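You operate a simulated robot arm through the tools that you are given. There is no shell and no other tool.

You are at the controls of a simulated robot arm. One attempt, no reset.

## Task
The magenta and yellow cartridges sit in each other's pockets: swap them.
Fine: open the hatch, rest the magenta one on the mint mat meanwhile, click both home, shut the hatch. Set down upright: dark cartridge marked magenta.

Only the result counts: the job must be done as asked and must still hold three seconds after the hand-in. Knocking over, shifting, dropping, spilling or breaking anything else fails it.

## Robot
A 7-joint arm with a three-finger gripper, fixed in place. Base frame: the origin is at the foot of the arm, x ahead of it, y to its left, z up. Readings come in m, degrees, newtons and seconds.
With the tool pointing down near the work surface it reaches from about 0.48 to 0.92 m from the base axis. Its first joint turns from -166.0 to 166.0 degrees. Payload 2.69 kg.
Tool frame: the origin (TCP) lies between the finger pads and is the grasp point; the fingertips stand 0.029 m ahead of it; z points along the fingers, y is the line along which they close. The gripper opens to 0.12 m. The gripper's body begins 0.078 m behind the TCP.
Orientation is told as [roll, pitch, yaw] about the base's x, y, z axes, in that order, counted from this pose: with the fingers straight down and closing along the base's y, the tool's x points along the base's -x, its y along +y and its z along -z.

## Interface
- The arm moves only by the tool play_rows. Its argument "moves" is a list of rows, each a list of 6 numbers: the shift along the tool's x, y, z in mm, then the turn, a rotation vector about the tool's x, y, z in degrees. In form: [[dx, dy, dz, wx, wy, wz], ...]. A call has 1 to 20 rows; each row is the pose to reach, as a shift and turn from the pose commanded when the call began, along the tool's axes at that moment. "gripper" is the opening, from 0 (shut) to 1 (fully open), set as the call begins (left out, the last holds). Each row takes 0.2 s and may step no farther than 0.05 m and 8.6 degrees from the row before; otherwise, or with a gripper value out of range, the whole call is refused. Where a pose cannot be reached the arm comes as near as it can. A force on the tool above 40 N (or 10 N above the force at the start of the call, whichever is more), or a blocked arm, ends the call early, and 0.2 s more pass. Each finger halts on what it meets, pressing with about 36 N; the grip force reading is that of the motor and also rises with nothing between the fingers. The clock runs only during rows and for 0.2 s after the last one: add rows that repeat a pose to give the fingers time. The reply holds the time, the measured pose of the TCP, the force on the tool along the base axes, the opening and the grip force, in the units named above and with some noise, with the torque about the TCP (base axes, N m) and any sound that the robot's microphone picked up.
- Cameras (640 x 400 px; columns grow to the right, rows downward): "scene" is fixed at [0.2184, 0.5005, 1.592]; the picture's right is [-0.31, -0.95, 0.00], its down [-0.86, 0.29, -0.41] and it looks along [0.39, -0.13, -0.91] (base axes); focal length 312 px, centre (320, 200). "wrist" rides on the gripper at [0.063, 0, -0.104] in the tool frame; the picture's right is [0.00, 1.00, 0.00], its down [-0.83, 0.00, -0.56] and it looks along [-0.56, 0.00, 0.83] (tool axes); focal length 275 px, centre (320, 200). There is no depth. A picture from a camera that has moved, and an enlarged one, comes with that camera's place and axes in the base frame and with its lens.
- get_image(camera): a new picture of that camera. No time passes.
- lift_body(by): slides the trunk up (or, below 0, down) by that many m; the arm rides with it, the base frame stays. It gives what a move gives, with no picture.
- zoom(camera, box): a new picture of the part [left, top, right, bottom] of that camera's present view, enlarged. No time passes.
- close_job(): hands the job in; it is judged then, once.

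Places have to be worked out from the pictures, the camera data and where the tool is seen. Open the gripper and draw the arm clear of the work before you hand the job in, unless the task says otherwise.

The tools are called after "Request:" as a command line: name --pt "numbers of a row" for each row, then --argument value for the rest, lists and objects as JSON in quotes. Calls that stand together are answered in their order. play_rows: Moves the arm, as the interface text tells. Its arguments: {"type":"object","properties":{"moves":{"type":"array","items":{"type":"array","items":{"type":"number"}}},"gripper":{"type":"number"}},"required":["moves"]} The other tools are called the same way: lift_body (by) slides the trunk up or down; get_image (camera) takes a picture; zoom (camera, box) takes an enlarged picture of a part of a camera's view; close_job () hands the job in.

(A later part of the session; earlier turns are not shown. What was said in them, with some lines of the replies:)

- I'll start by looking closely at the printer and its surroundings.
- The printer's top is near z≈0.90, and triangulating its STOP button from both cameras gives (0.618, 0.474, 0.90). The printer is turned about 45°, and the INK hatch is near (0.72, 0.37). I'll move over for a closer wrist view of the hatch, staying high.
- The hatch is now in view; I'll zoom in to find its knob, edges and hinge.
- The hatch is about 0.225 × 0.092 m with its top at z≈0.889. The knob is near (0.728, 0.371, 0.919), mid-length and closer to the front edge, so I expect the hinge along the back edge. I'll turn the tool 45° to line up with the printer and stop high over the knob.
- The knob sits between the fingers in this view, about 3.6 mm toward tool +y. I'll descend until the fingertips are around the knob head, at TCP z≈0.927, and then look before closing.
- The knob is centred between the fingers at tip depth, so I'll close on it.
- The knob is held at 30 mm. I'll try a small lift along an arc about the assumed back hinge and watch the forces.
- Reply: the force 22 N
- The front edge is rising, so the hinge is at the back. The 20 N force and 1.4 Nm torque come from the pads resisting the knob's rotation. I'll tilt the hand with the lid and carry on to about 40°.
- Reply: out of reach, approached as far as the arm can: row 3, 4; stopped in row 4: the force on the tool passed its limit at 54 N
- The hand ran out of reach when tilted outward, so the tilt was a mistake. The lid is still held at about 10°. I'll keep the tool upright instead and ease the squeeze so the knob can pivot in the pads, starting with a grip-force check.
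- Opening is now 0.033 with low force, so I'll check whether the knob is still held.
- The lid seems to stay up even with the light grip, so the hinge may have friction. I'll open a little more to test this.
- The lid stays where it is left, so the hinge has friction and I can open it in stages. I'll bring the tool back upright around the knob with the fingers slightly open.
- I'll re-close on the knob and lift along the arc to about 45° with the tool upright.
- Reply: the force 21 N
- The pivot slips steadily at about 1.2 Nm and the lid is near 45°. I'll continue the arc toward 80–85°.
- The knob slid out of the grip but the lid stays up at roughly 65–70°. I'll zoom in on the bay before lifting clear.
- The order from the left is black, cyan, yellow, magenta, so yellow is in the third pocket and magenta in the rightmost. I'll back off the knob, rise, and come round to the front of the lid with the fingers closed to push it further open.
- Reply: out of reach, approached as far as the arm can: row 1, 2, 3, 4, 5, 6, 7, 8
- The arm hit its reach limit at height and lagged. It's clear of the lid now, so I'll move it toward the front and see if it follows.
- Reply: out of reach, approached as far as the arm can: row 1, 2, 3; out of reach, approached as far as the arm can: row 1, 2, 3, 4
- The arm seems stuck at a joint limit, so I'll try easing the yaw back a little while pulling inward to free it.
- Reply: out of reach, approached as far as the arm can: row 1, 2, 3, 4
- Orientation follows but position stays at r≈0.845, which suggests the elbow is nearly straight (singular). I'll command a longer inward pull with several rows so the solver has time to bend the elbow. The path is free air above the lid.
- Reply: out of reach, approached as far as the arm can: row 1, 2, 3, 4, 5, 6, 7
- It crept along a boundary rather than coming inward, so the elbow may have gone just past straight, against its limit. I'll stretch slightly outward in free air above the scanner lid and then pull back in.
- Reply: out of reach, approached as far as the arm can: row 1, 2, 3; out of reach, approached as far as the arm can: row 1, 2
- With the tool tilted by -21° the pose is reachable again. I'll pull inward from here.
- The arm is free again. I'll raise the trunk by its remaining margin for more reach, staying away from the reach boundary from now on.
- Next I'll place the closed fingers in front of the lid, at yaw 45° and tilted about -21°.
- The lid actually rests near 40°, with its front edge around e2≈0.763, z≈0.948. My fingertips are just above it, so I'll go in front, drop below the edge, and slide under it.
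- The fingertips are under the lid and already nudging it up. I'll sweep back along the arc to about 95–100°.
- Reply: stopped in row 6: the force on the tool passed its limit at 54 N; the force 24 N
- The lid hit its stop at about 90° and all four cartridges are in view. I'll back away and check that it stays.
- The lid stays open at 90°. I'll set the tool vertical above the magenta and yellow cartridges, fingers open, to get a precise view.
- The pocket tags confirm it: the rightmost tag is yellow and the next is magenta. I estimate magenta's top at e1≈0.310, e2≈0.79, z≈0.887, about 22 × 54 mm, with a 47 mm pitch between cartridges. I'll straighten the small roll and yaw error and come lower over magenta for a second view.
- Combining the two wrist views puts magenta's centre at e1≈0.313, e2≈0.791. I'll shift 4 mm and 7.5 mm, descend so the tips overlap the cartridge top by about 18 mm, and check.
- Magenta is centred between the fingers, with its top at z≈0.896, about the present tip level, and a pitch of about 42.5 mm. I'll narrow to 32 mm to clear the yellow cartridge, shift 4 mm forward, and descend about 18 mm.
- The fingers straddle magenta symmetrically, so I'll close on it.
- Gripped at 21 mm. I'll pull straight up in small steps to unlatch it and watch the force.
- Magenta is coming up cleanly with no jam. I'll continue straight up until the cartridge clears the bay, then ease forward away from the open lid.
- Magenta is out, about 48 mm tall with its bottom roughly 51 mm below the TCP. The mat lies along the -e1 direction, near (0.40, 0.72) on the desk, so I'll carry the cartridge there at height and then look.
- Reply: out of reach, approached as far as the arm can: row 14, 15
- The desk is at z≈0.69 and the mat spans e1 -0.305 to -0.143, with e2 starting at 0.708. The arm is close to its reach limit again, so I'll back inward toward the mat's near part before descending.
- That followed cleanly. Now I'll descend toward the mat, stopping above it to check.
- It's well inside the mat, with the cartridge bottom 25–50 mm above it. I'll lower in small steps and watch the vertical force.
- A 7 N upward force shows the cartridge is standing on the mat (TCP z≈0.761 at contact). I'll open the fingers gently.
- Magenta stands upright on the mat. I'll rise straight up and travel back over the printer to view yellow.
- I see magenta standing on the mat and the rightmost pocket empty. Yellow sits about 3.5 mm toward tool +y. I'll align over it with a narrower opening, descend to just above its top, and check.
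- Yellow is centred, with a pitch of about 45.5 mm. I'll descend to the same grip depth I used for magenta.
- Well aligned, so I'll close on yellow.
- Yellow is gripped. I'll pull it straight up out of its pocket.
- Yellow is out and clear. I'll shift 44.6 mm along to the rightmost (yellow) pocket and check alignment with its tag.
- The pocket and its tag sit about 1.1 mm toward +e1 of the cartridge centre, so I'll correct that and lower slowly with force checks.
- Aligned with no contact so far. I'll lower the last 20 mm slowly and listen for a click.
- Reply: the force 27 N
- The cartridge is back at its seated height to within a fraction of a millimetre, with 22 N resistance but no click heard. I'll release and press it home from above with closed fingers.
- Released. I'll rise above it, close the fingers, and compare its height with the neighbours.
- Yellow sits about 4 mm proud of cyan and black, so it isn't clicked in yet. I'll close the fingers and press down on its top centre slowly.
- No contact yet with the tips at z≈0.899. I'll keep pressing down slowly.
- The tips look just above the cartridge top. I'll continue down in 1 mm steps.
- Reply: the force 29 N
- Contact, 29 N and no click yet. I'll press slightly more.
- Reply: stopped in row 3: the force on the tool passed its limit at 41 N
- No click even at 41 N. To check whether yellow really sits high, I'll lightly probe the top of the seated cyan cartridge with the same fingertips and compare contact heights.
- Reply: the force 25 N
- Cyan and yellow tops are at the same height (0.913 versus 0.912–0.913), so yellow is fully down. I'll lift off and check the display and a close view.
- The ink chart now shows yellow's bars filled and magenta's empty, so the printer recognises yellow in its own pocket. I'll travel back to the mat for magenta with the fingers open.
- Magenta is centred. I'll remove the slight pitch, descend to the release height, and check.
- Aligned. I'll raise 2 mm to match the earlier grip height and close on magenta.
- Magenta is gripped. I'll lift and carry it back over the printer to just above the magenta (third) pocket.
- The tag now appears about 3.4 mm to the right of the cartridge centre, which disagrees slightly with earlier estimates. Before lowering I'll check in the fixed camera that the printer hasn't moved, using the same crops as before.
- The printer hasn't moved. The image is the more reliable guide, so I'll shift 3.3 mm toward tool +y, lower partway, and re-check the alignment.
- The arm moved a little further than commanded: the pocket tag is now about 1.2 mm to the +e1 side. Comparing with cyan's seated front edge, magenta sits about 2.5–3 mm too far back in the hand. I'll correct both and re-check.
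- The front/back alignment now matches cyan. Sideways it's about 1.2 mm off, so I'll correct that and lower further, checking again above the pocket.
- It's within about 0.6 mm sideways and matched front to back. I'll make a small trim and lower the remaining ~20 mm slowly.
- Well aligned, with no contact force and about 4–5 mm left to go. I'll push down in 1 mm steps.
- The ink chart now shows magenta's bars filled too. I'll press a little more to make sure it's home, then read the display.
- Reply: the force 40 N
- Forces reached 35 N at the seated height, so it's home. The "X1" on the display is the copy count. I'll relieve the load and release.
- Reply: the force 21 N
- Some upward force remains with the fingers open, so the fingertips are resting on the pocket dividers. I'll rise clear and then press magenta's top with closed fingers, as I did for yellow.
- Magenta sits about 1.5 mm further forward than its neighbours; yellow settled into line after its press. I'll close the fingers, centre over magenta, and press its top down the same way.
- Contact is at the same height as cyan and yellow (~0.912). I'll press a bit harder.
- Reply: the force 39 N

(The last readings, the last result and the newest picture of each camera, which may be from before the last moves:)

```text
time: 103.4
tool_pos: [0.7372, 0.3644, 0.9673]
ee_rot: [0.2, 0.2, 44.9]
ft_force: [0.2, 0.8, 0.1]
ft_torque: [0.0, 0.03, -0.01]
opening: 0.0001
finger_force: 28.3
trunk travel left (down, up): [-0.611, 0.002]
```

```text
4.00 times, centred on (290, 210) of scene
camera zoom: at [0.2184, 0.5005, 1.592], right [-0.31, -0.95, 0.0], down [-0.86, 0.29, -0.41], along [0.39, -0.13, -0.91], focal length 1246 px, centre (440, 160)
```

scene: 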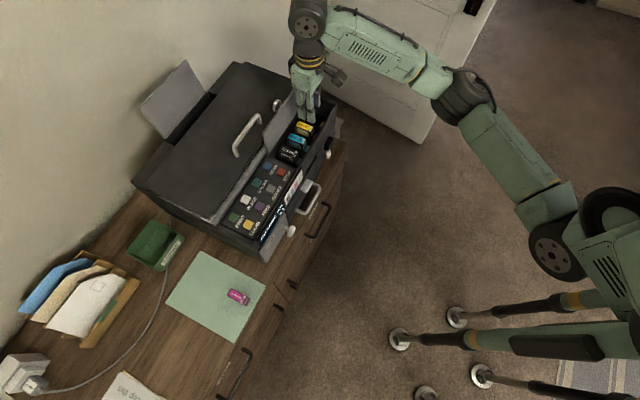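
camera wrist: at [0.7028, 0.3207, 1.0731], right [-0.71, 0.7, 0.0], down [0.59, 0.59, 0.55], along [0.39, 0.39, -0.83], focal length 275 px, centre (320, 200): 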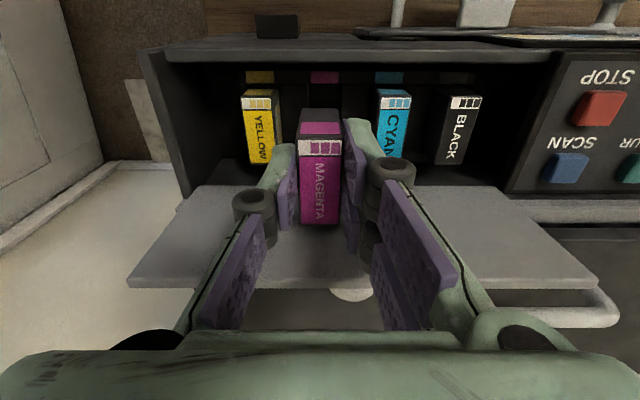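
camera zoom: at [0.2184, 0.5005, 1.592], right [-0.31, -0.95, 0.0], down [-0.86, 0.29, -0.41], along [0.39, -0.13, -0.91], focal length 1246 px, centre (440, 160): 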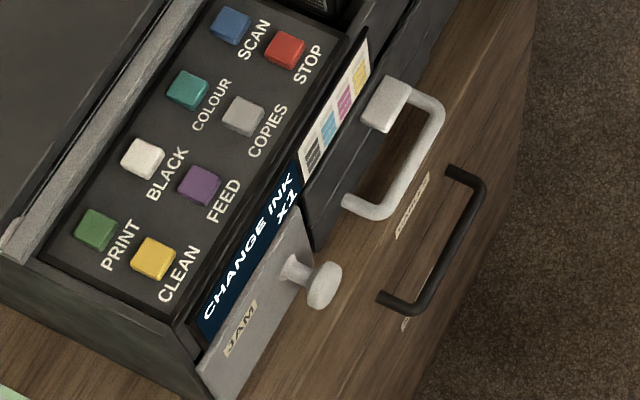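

The cartridges are level: contact heights agree within about 1 mm, and all four inks register on the chart. To close the hatch, I'll go over the open lid away from the knob, at e1≈0.19, with the fingers tilted outward, hook behind the lid and sweep it forward and down. First, up and tilt.

Request:
play_rows --pt "0 15 -25 0 0 0" --pt "0 35 -50 0 -6 0" --pt "-10 55 -75 0 -12 0" --pt "-21 74 -85 0 -18 0" --pt "-21 74 -85 0 -20 0" --pt "-21 74 -85 0 -20 0"

Request:
get_image --camera "wrist"

Request:
zoom --camera "scene" --box '[220, 50, 360, 190]'

```text
time: 104.8
tool_pos: [0.7021, 0.433, 1.0539]
ee_rot: [0.1, -20.2, 44.8]
ft_force: [-0.5, 0.2, 0.1]
ft_torque: [0.02, 0.01, 0.01]
opening: 0.0
finger_force: 28.5
trunk travel left (down, up): [-0.611, 0.002]
```

```text
taken
camera wrist: at [0.6351, 0.3653, 1.1304], right [-0.71, 0.71, 0.0], down [0.42, 0.42, 0.81], along [0.57, 0.57, -0.59], focal length 275 px, centre (320, 200)
```

wrist: 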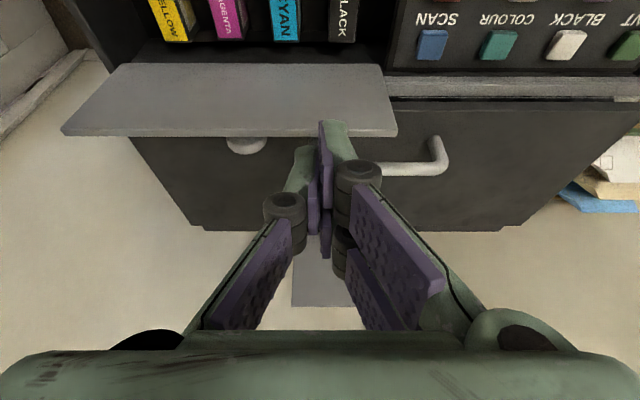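

```text
2.86 times, centred on (290, 120) of scene
camera zoom: at [0.2184, 0.5005, 1.592], right [-0.31, -0.95, 0.0], down [-0.86, 0.29, -0.41], along [0.39, -0.13, -0.91], focal length 890 px, centre (406, 429)
```

zoom: 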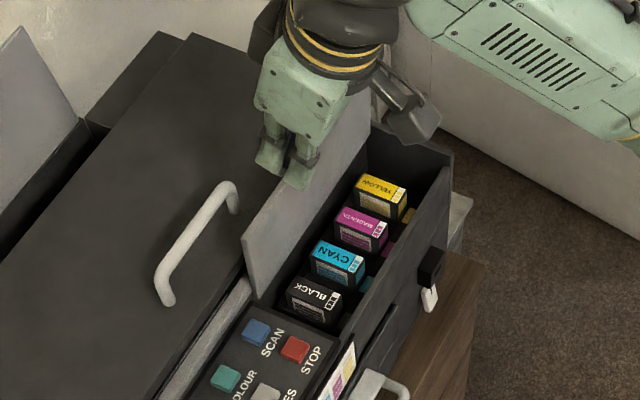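

The lid's top edge is at e2≈0.831, z≈0.985. I'll move past it at height to e2≈0.855 first and check reach.

Request:
play_rows --pt "-25 0 9 0 0 0" --pt "-49.4 0 18 0 0 0" --pt "-49.4 0 18 0 0 0"

```text
time: 105.6
tool_pos: [0.7391, 0.4721, 1.052]
ee_rot: [0.1, -19.9, 44.8]
ft_force: [-0.7, -0.3, 0.6]
ft_torque: [-0.01, 0.06, -0.02]
opening: 0.0
finger_force: 28.7
trunk travel left (down, up): [-0.611, 0.002]
```

Reachable. I'll lower behind the lid.

Request:
play_rows --pt "8.5 0 23.5 0 0 0" --pt "17 0 47 0 0 0" --pt "25.7 0 70.5 0 0 0" --pt "25.7 0 70.5 0 0 0"

Request:
get_image --camera "wrist"

Request:
zoom --camera "scene" --box '[220, 50, 360, 190]'

```text
time: 106.4
tool_pos: [0.7389, 0.4705, 0.9931]
ee_rot: [0.0, -21.8, 45.0]
ft_force: [-8.4, -9.3, 14.9]
ft_torque: [0.13, -0.13, 0.19]
opening: 0.0003
finger_force: 28.3
trunk travel left (down, up): [-0.611, 0.002]
stopped in row 4: the force on the tool passed its limit at 45 N (the readings are from after the stop); the commanded pose is now the measured one
```

```text
taken
camera wrist: at [0.6696, 0.4006, 1.0676], right [-0.71, 0.7, 0.0], down [0.4, 0.4, 0.82], along [0.58, 0.59, -0.57], focal length 275 px, centre (320, 200)
```

wrist: 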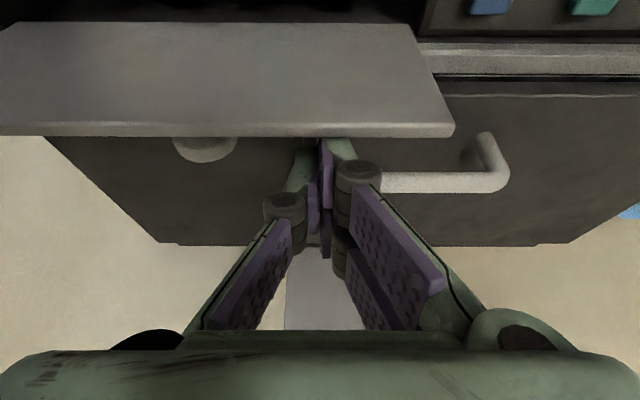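

```text
2.86 times, centred on (290, 120) of scene
camera zoom: at [0.2184, 0.5005, 1.592], right [-0.31, -0.95, 0.0], down [-0.86, 0.29, -0.41], along [0.39, -0.13, -0.91], focal length 890 px, centre (406, 429)
```

zoom: 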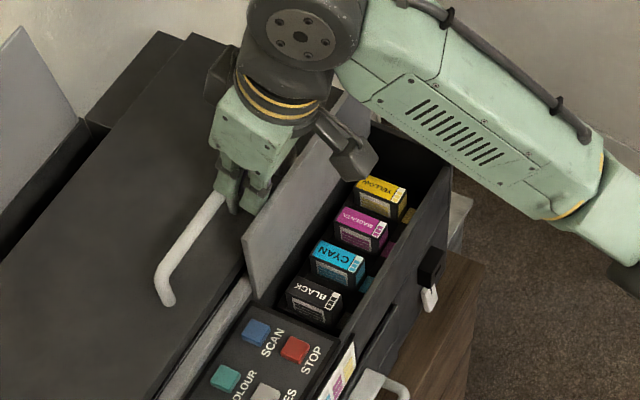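

Something blocked the descent at TCP z≈0.993, with forces up and toward the front. I'll look closely before moving.

Request:
zoom --camera "wrist" --box '[240, 40, 540, 240]'

Request:
zoom --camera "scene" --box '[275, 90, 325, 140]'

Request:
zoom --camera "scene" --box '[260, 80, 330, 140]'

```text
2.00 times, centred on (390, 140) of wrist
camera zoom: at [0.6696, 0.4006, 1.0676], right [-0.71, 0.7, 0.0], down [0.4, 0.4, 0.82], along [0.58, 0.59, -0.57], focal length 551 px, centre (180, 320)
```

zoom: 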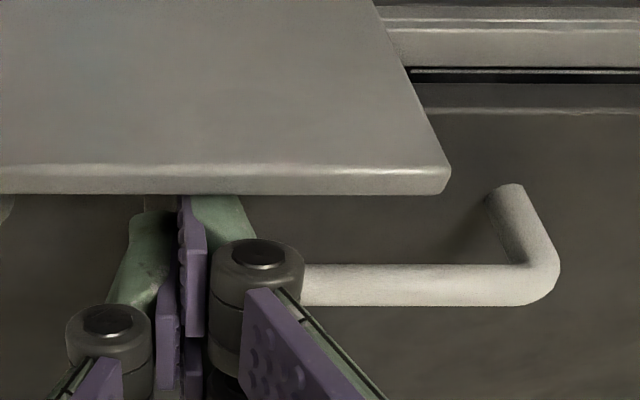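

```text
8.00 times, centred on (300, 115) of scene
camera zoom: at [0.2184, 0.5005, 1.592], right [-0.31, -0.95, 0.0], down [-0.86, 0.29, -0.41], along [0.39, -0.13, -0.91], focal length 2492 px, centre (480, 880)
```

zoom: 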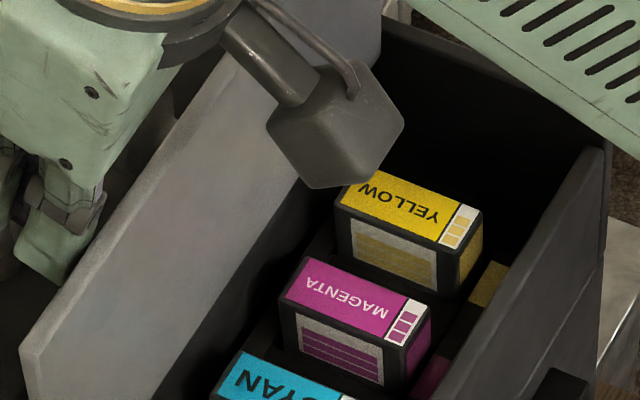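

```text
6.67 times, centred on (295, 110) of scene
camera zoom: at [0.2184, 0.5005, 1.592], right [-0.31, -0.95, 0.0], down [-0.86, 0.29, -0.41], along [0.39, -0.13, -0.91], focal length 2077 px, centre (487, 800)
```

zoom: 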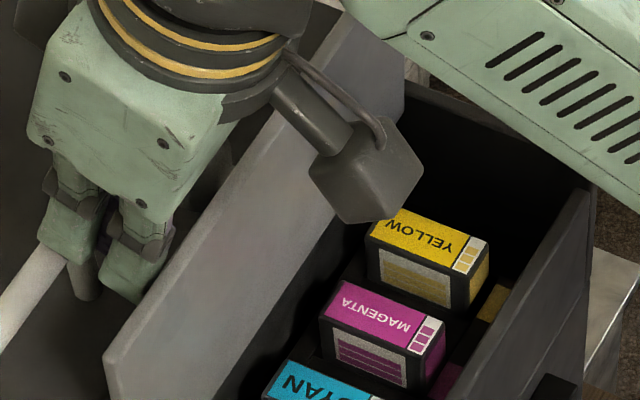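

The fingertips landed on the end of the scanner-lid handle, which reaches e1≈0.20. I'll lift straight up and move to the other side of the knob (e1≈0.30), where there's no handle.

Request:
play_rows --pt "-8 0 -20 0 0 0" --pt "-22 0 -56 0 0.9 0" --pt "-22 -30 -58 0 1.8 0" --pt "-22 -70 -58 0 1.8 0" --pt "-22 -110 -58 0 1.8 0" --pt "-22 -110 -58 0 1.8 0"

Request:
get_image --camera "wrist"

Request:
get_image --camera "scene"

```text
time: 107.8
tool_pos: [0.8184, 0.393, 1.0477]
ee_rot: [0.2, -19.5, 44.9]
ft_force: [-0.7, -0.2, 0.0]
ft_torque: [0.01, -0.01, -0.01]
opening: 0.0002
finger_force: 28.6
trunk travel left (down, up): [-0.611, 0.002]
```

```text
taken
camera wrist: at [0.7511, 0.3257, 1.1254], right [-0.71, 0.7, 0.0], down [0.42, 0.42, 0.8], along [0.56, 0.57, -0.6], focal length 275 px, centre (320, 200)
```

wrist: 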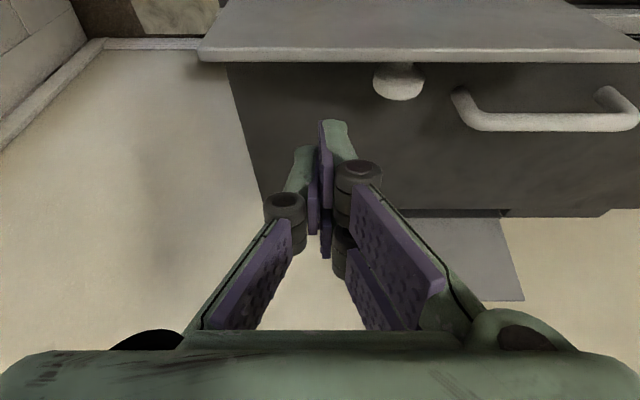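

```text
taken
```

scene: 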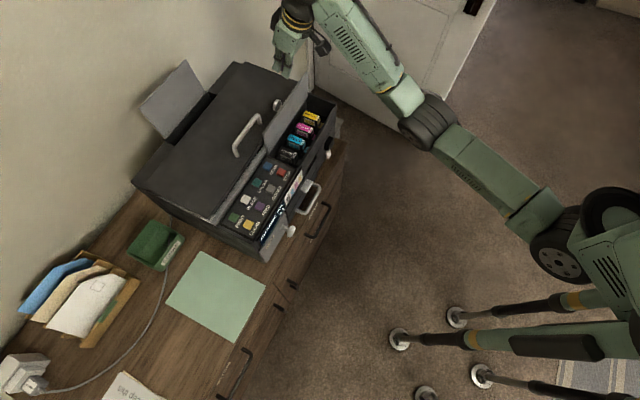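

No damage seen, and the fingers are now to the right of the knob with only bare lid below. I'll lower behind the lid here.

Request:
play_rows --pt "8 0 22 0 0 0" --pt "16 0 44 0 0 0" --pt "21 0 58 0 0 0" --pt "24.2 0 66.7 0 0 0" --pt "24.2 0 66.7 0 0 0"

Request:
get_image --camera "wrist"

```text
time: 109.0
tool_pos: [0.8171, 0.3923, 0.976]
ee_rot: [0.1, -19.5, 44.9]
ft_force: [-0.2, -0.2, -0.3]
ft_torque: [0.0, 0.03, 0.0]
opening: 0.0
finger_force: 28.7
trunk travel left (down, up): [-0.611, 0.002]
```

```text
taken
camera wrist: at [0.7496, 0.3254, 1.0551], right [-0.71, 0.7, 0.0], down [0.42, 0.42, 0.8], along [0.56, 0.57, -0.6], focal length 275 px, centre (320, 200)
```

wrist: 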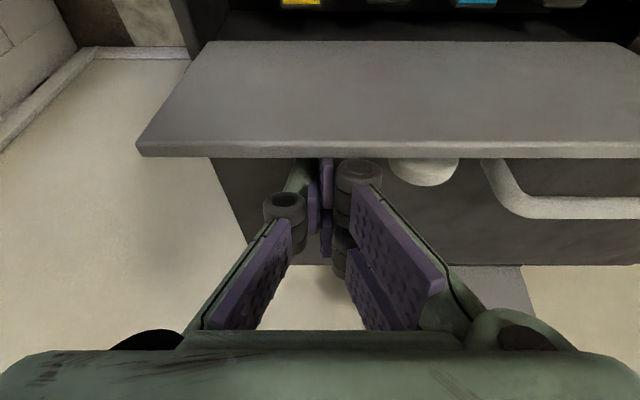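

The fingers are behind the lid with no contact. I'll sweep it forward along the arc to about 50° first.

Request:
play_rows --pt "10 0 -4 0 0 0" --pt "20.4 0 -8.1 0 0 0" --pt "31 0 -12.6 0 0 0" --pt "42 0 -15.2 0 0 0" --pt "53.5 0 -15.9 0 0 0" --pt "64.9 0 -14.5 0 0 0" --pt "64.9 0 -14.5 0 0 0"

Request:
get_image --camera "wrist"

Request:
zoom --camera "scene" --box '[220, 50, 360, 190]'

```text
time: 110.6
tool_pos: [0.7719, 0.3454, 0.9687]
ee_rot: [0.3, -19.5, 44.9]
ft_force: [0.2, 0.3, 0.4]
ft_torque: [0.01, -0.01, -0.01]
opening: 0.0002
finger_force: 29.0
trunk travel left (down, up): [-0.611, 0.002]
```

```text
taken
camera wrist: at [0.7049, 0.2774, 1.0472], right [-0.71, 0.7, 0.0], down [0.42, 0.42, 0.8], along [0.56, 0.57, -0.6], focal length 275 px, centre (320, 200)
```

wrist: 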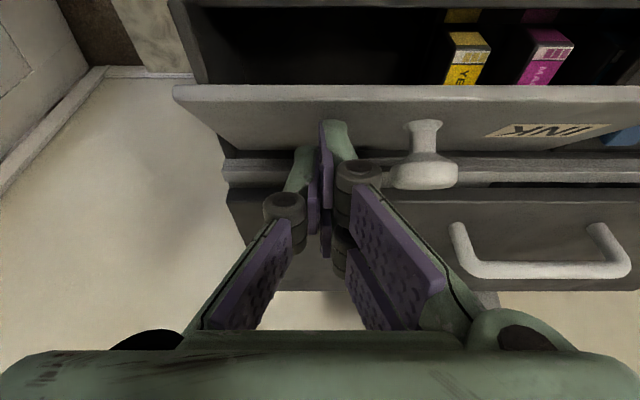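

```text
2.86 times, centred on (290, 120) of scene
camera zoom: at [0.2184, 0.5005, 1.592], right [-0.31, -0.95, 0.0], down [-0.86, 0.29, -0.41], along [0.39, -0.13, -0.91], focal length 890 px, centre (406, 429)
```

zoom: 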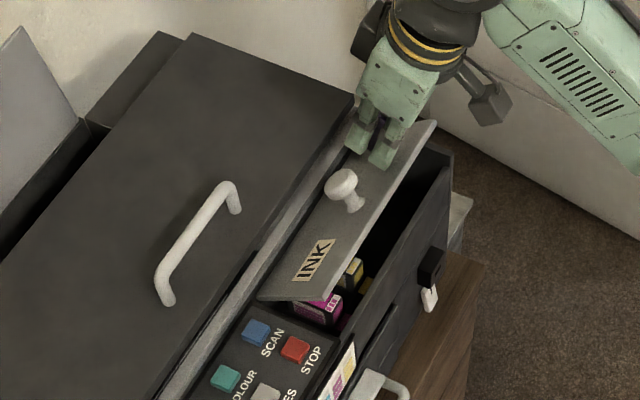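

The lid is at about 45° and following well. I'll continue the sweep down to closed.

Request:
play_rows --pt "5.5 0 1.6 0 0 0" --pt "11 0 3.2 0 0 0" --pt "16 0 5.5 0 0 0" --pt "21.3 0 8.4 0 0 0" --pt "26 0 11.6 0 0 0" --pt "30.5 0 15.3 0 0 0" --pt "34.5 0 19.3 0 0 0" --pt "38.3 0 23.6 0 0 0" --pt "41.5 0 28 0 0 0" --pt "44.6 0 33.2 0 0 0" --pt "44.6 0 33.2 0 0 0"

Request:
get_image --camera "wrist"

Request:
zoom --camera "scene" --box '[220, 50, 360, 190]'

Request:
zoom --camera "scene" --box '[240, 160, 340, 260]'

```text
time: 113.0
tool_pos: [0.7479, 0.3248, 0.9287]
ee_rot: [0.1, -20.3, 44.8]
ft_force: [14.2, 8.3, 35.2]
ft_torque: [0.02, -0.04, 0.01]
opening: 0.0
finger_force: 28.8
trunk travel left (down, up): [-0.611, 0.002]
```

```text
taken
camera wrist: at [0.6807, 0.2563, 1.0063], right [-0.71, 0.71, 0.0], down [0.41, 0.42, 0.81], along [0.57, 0.57, -0.59], focal length 275 px, centre (320, 200)
```

wrist: 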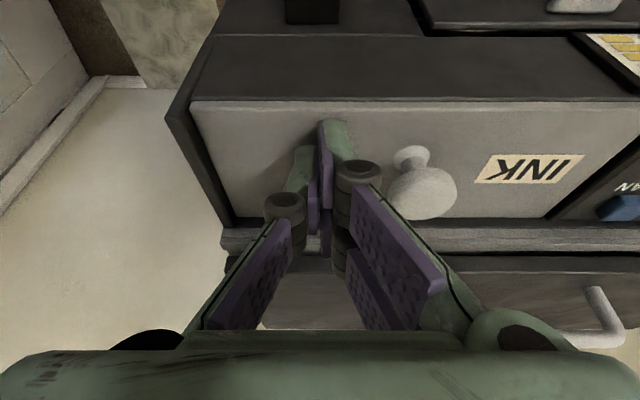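

```text
2.86 times, centred on (290, 120) of scene
camera zoom: at [0.2184, 0.5005, 1.592], right [-0.31, -0.95, 0.0], down [-0.86, 0.29, -0.41], along [0.39, -0.13, -0.91], focal length 890 px, centre (406, 429)
```

zoom: 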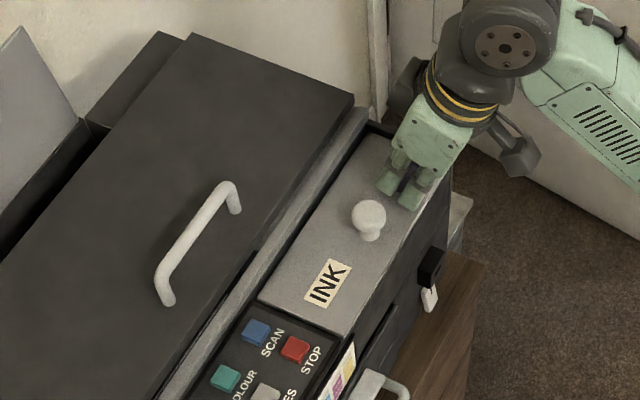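

```text
4.00 times, centred on (290, 210) of scene
camera zoom: at [0.2184, 0.5005, 1.592], right [-0.31, -0.95, 0.0], down [-0.86, 0.29, -0.41], along [0.39, -0.13, -0.91], focal length 1246 px, centre (440, 160)
```

zoom: 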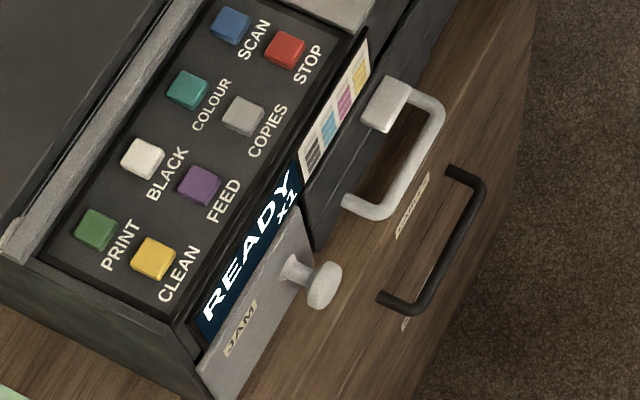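

The display now reads READY and the hatch is shut. I'll lift off the lid, draw back clear of the work, and open the gripper.

Request:
play_rows --pt "-2 0 -6 0 0 0" --pt "-10 0 -28 0 0 0" --pt "-17 0 -60 0 0 0" --pt "-10 0 -95 0 0 0" --pt "20 0 -120 0 0 0" --pt "60 0 -135 0 0 0" --pt "100 0 -145 0 0 0" --pt "140 0 -150 0 0 0" --pt "140 0 -150 0 0 0"

Request:
play_rows --pt "0 0 0 0 0 0" --pt "0 0 0 0 0 0" --pt "0 0 0 0 0 0" --pt "0 0 0 0 0 0" --pt "0 0 0 0 0 0" --pt "0 0 0 0 0 0" --pt "0 0 0 0 0 0" --gripper 1

Request:
get_image --camera "scene"

Request:
get_image --camera "wrist"

Request:
zoom --camera "scene" --box '[220, 80, 360, 260]'

```text
time: 115.0
tool_pos: [0.6201, 0.1968, 1.0181]
ee_rot: [0.2, -19.4, 44.9]
ft_force: [0.4, 0.6, -0.8]
ft_torque: [0.02, 0.01, 0.0]
opening: 0.0
finger_force: 28.7
trunk travel left (down, up): [-0.611, 0.002]
```

```text
time: 116.6
tool_pos: [0.6211, 0.1975, 1.0186]
ee_rot: [0.3, -19.6, 45.0]
ft_force: [-0.5, 0.1, 0.0]
ft_torque: [0.0, 0.01, -0.02]
opening: 0.1187
finger_force: 0.0
trunk travel left (down, up): [-0.611, 0.002]
```

```text
taken
```

scene: 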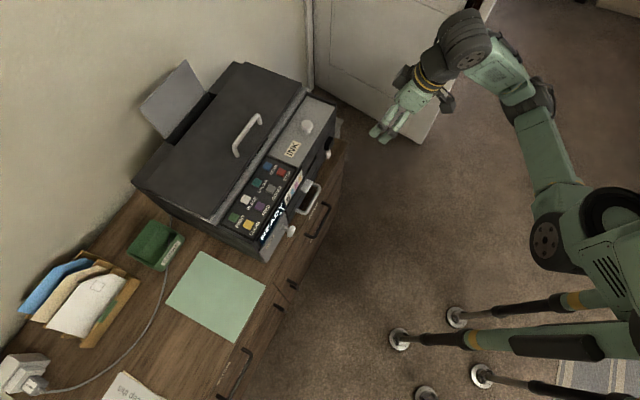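

```text
taken
camera wrist: at [0.5532, 0.1297, 1.0961], right [-0.71, 0.7, 0.0], down [0.42, 0.42, 0.8], along [0.56, 0.57, -0.6], focal length 275 px, centre (320, 200)
```

wrist: 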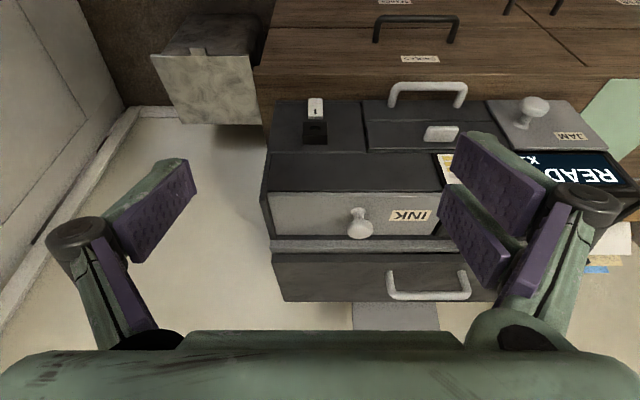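

```text
2.22 times, centred on (290, 170) of scene
camera zoom: at [0.2184, 0.5005, 1.592], right [-0.31, -0.95, 0.0], down [-0.86, 0.29, -0.41], along [0.39, -0.13, -0.91], focal length 692 px, centre (387, 267)
```

zoom: 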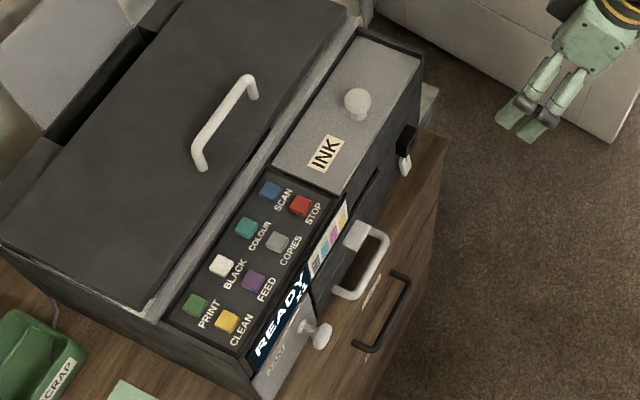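

The hatch is shut, the display reads READY, and all four inks show on the chart. The mat is clear, nothing else looks disturbed, and the arm is back with the gripper open. I'm handing the job in.

Request:
close_job

```text
The job is handed in.
```

The magenta and yellow cartridges are swapped and the hatch is shut. The printer's display reads READY, and its ink chart shows all four inks in place. I've handed the job in.

- **Seating:** I pressed each cartridge down from the top until it sat level with the cyan one. I never heard a click, so the level tops and the READY display are what tell me they're home. Magenta sat about 1.5 mm further forward than the others when I closed the hatch.
- **Contact with the scanner-lid handle:** While closing the hatch, the fingertips pressed on the end of the handle with about 45 N before the arm stopped. The pictures afterwards show no damage and nothing moved.
- **Mat and arm:** Magenta stood upright on the mint mat during the swap, and the mat is now clear. The arm is drawn back with the gripper open.
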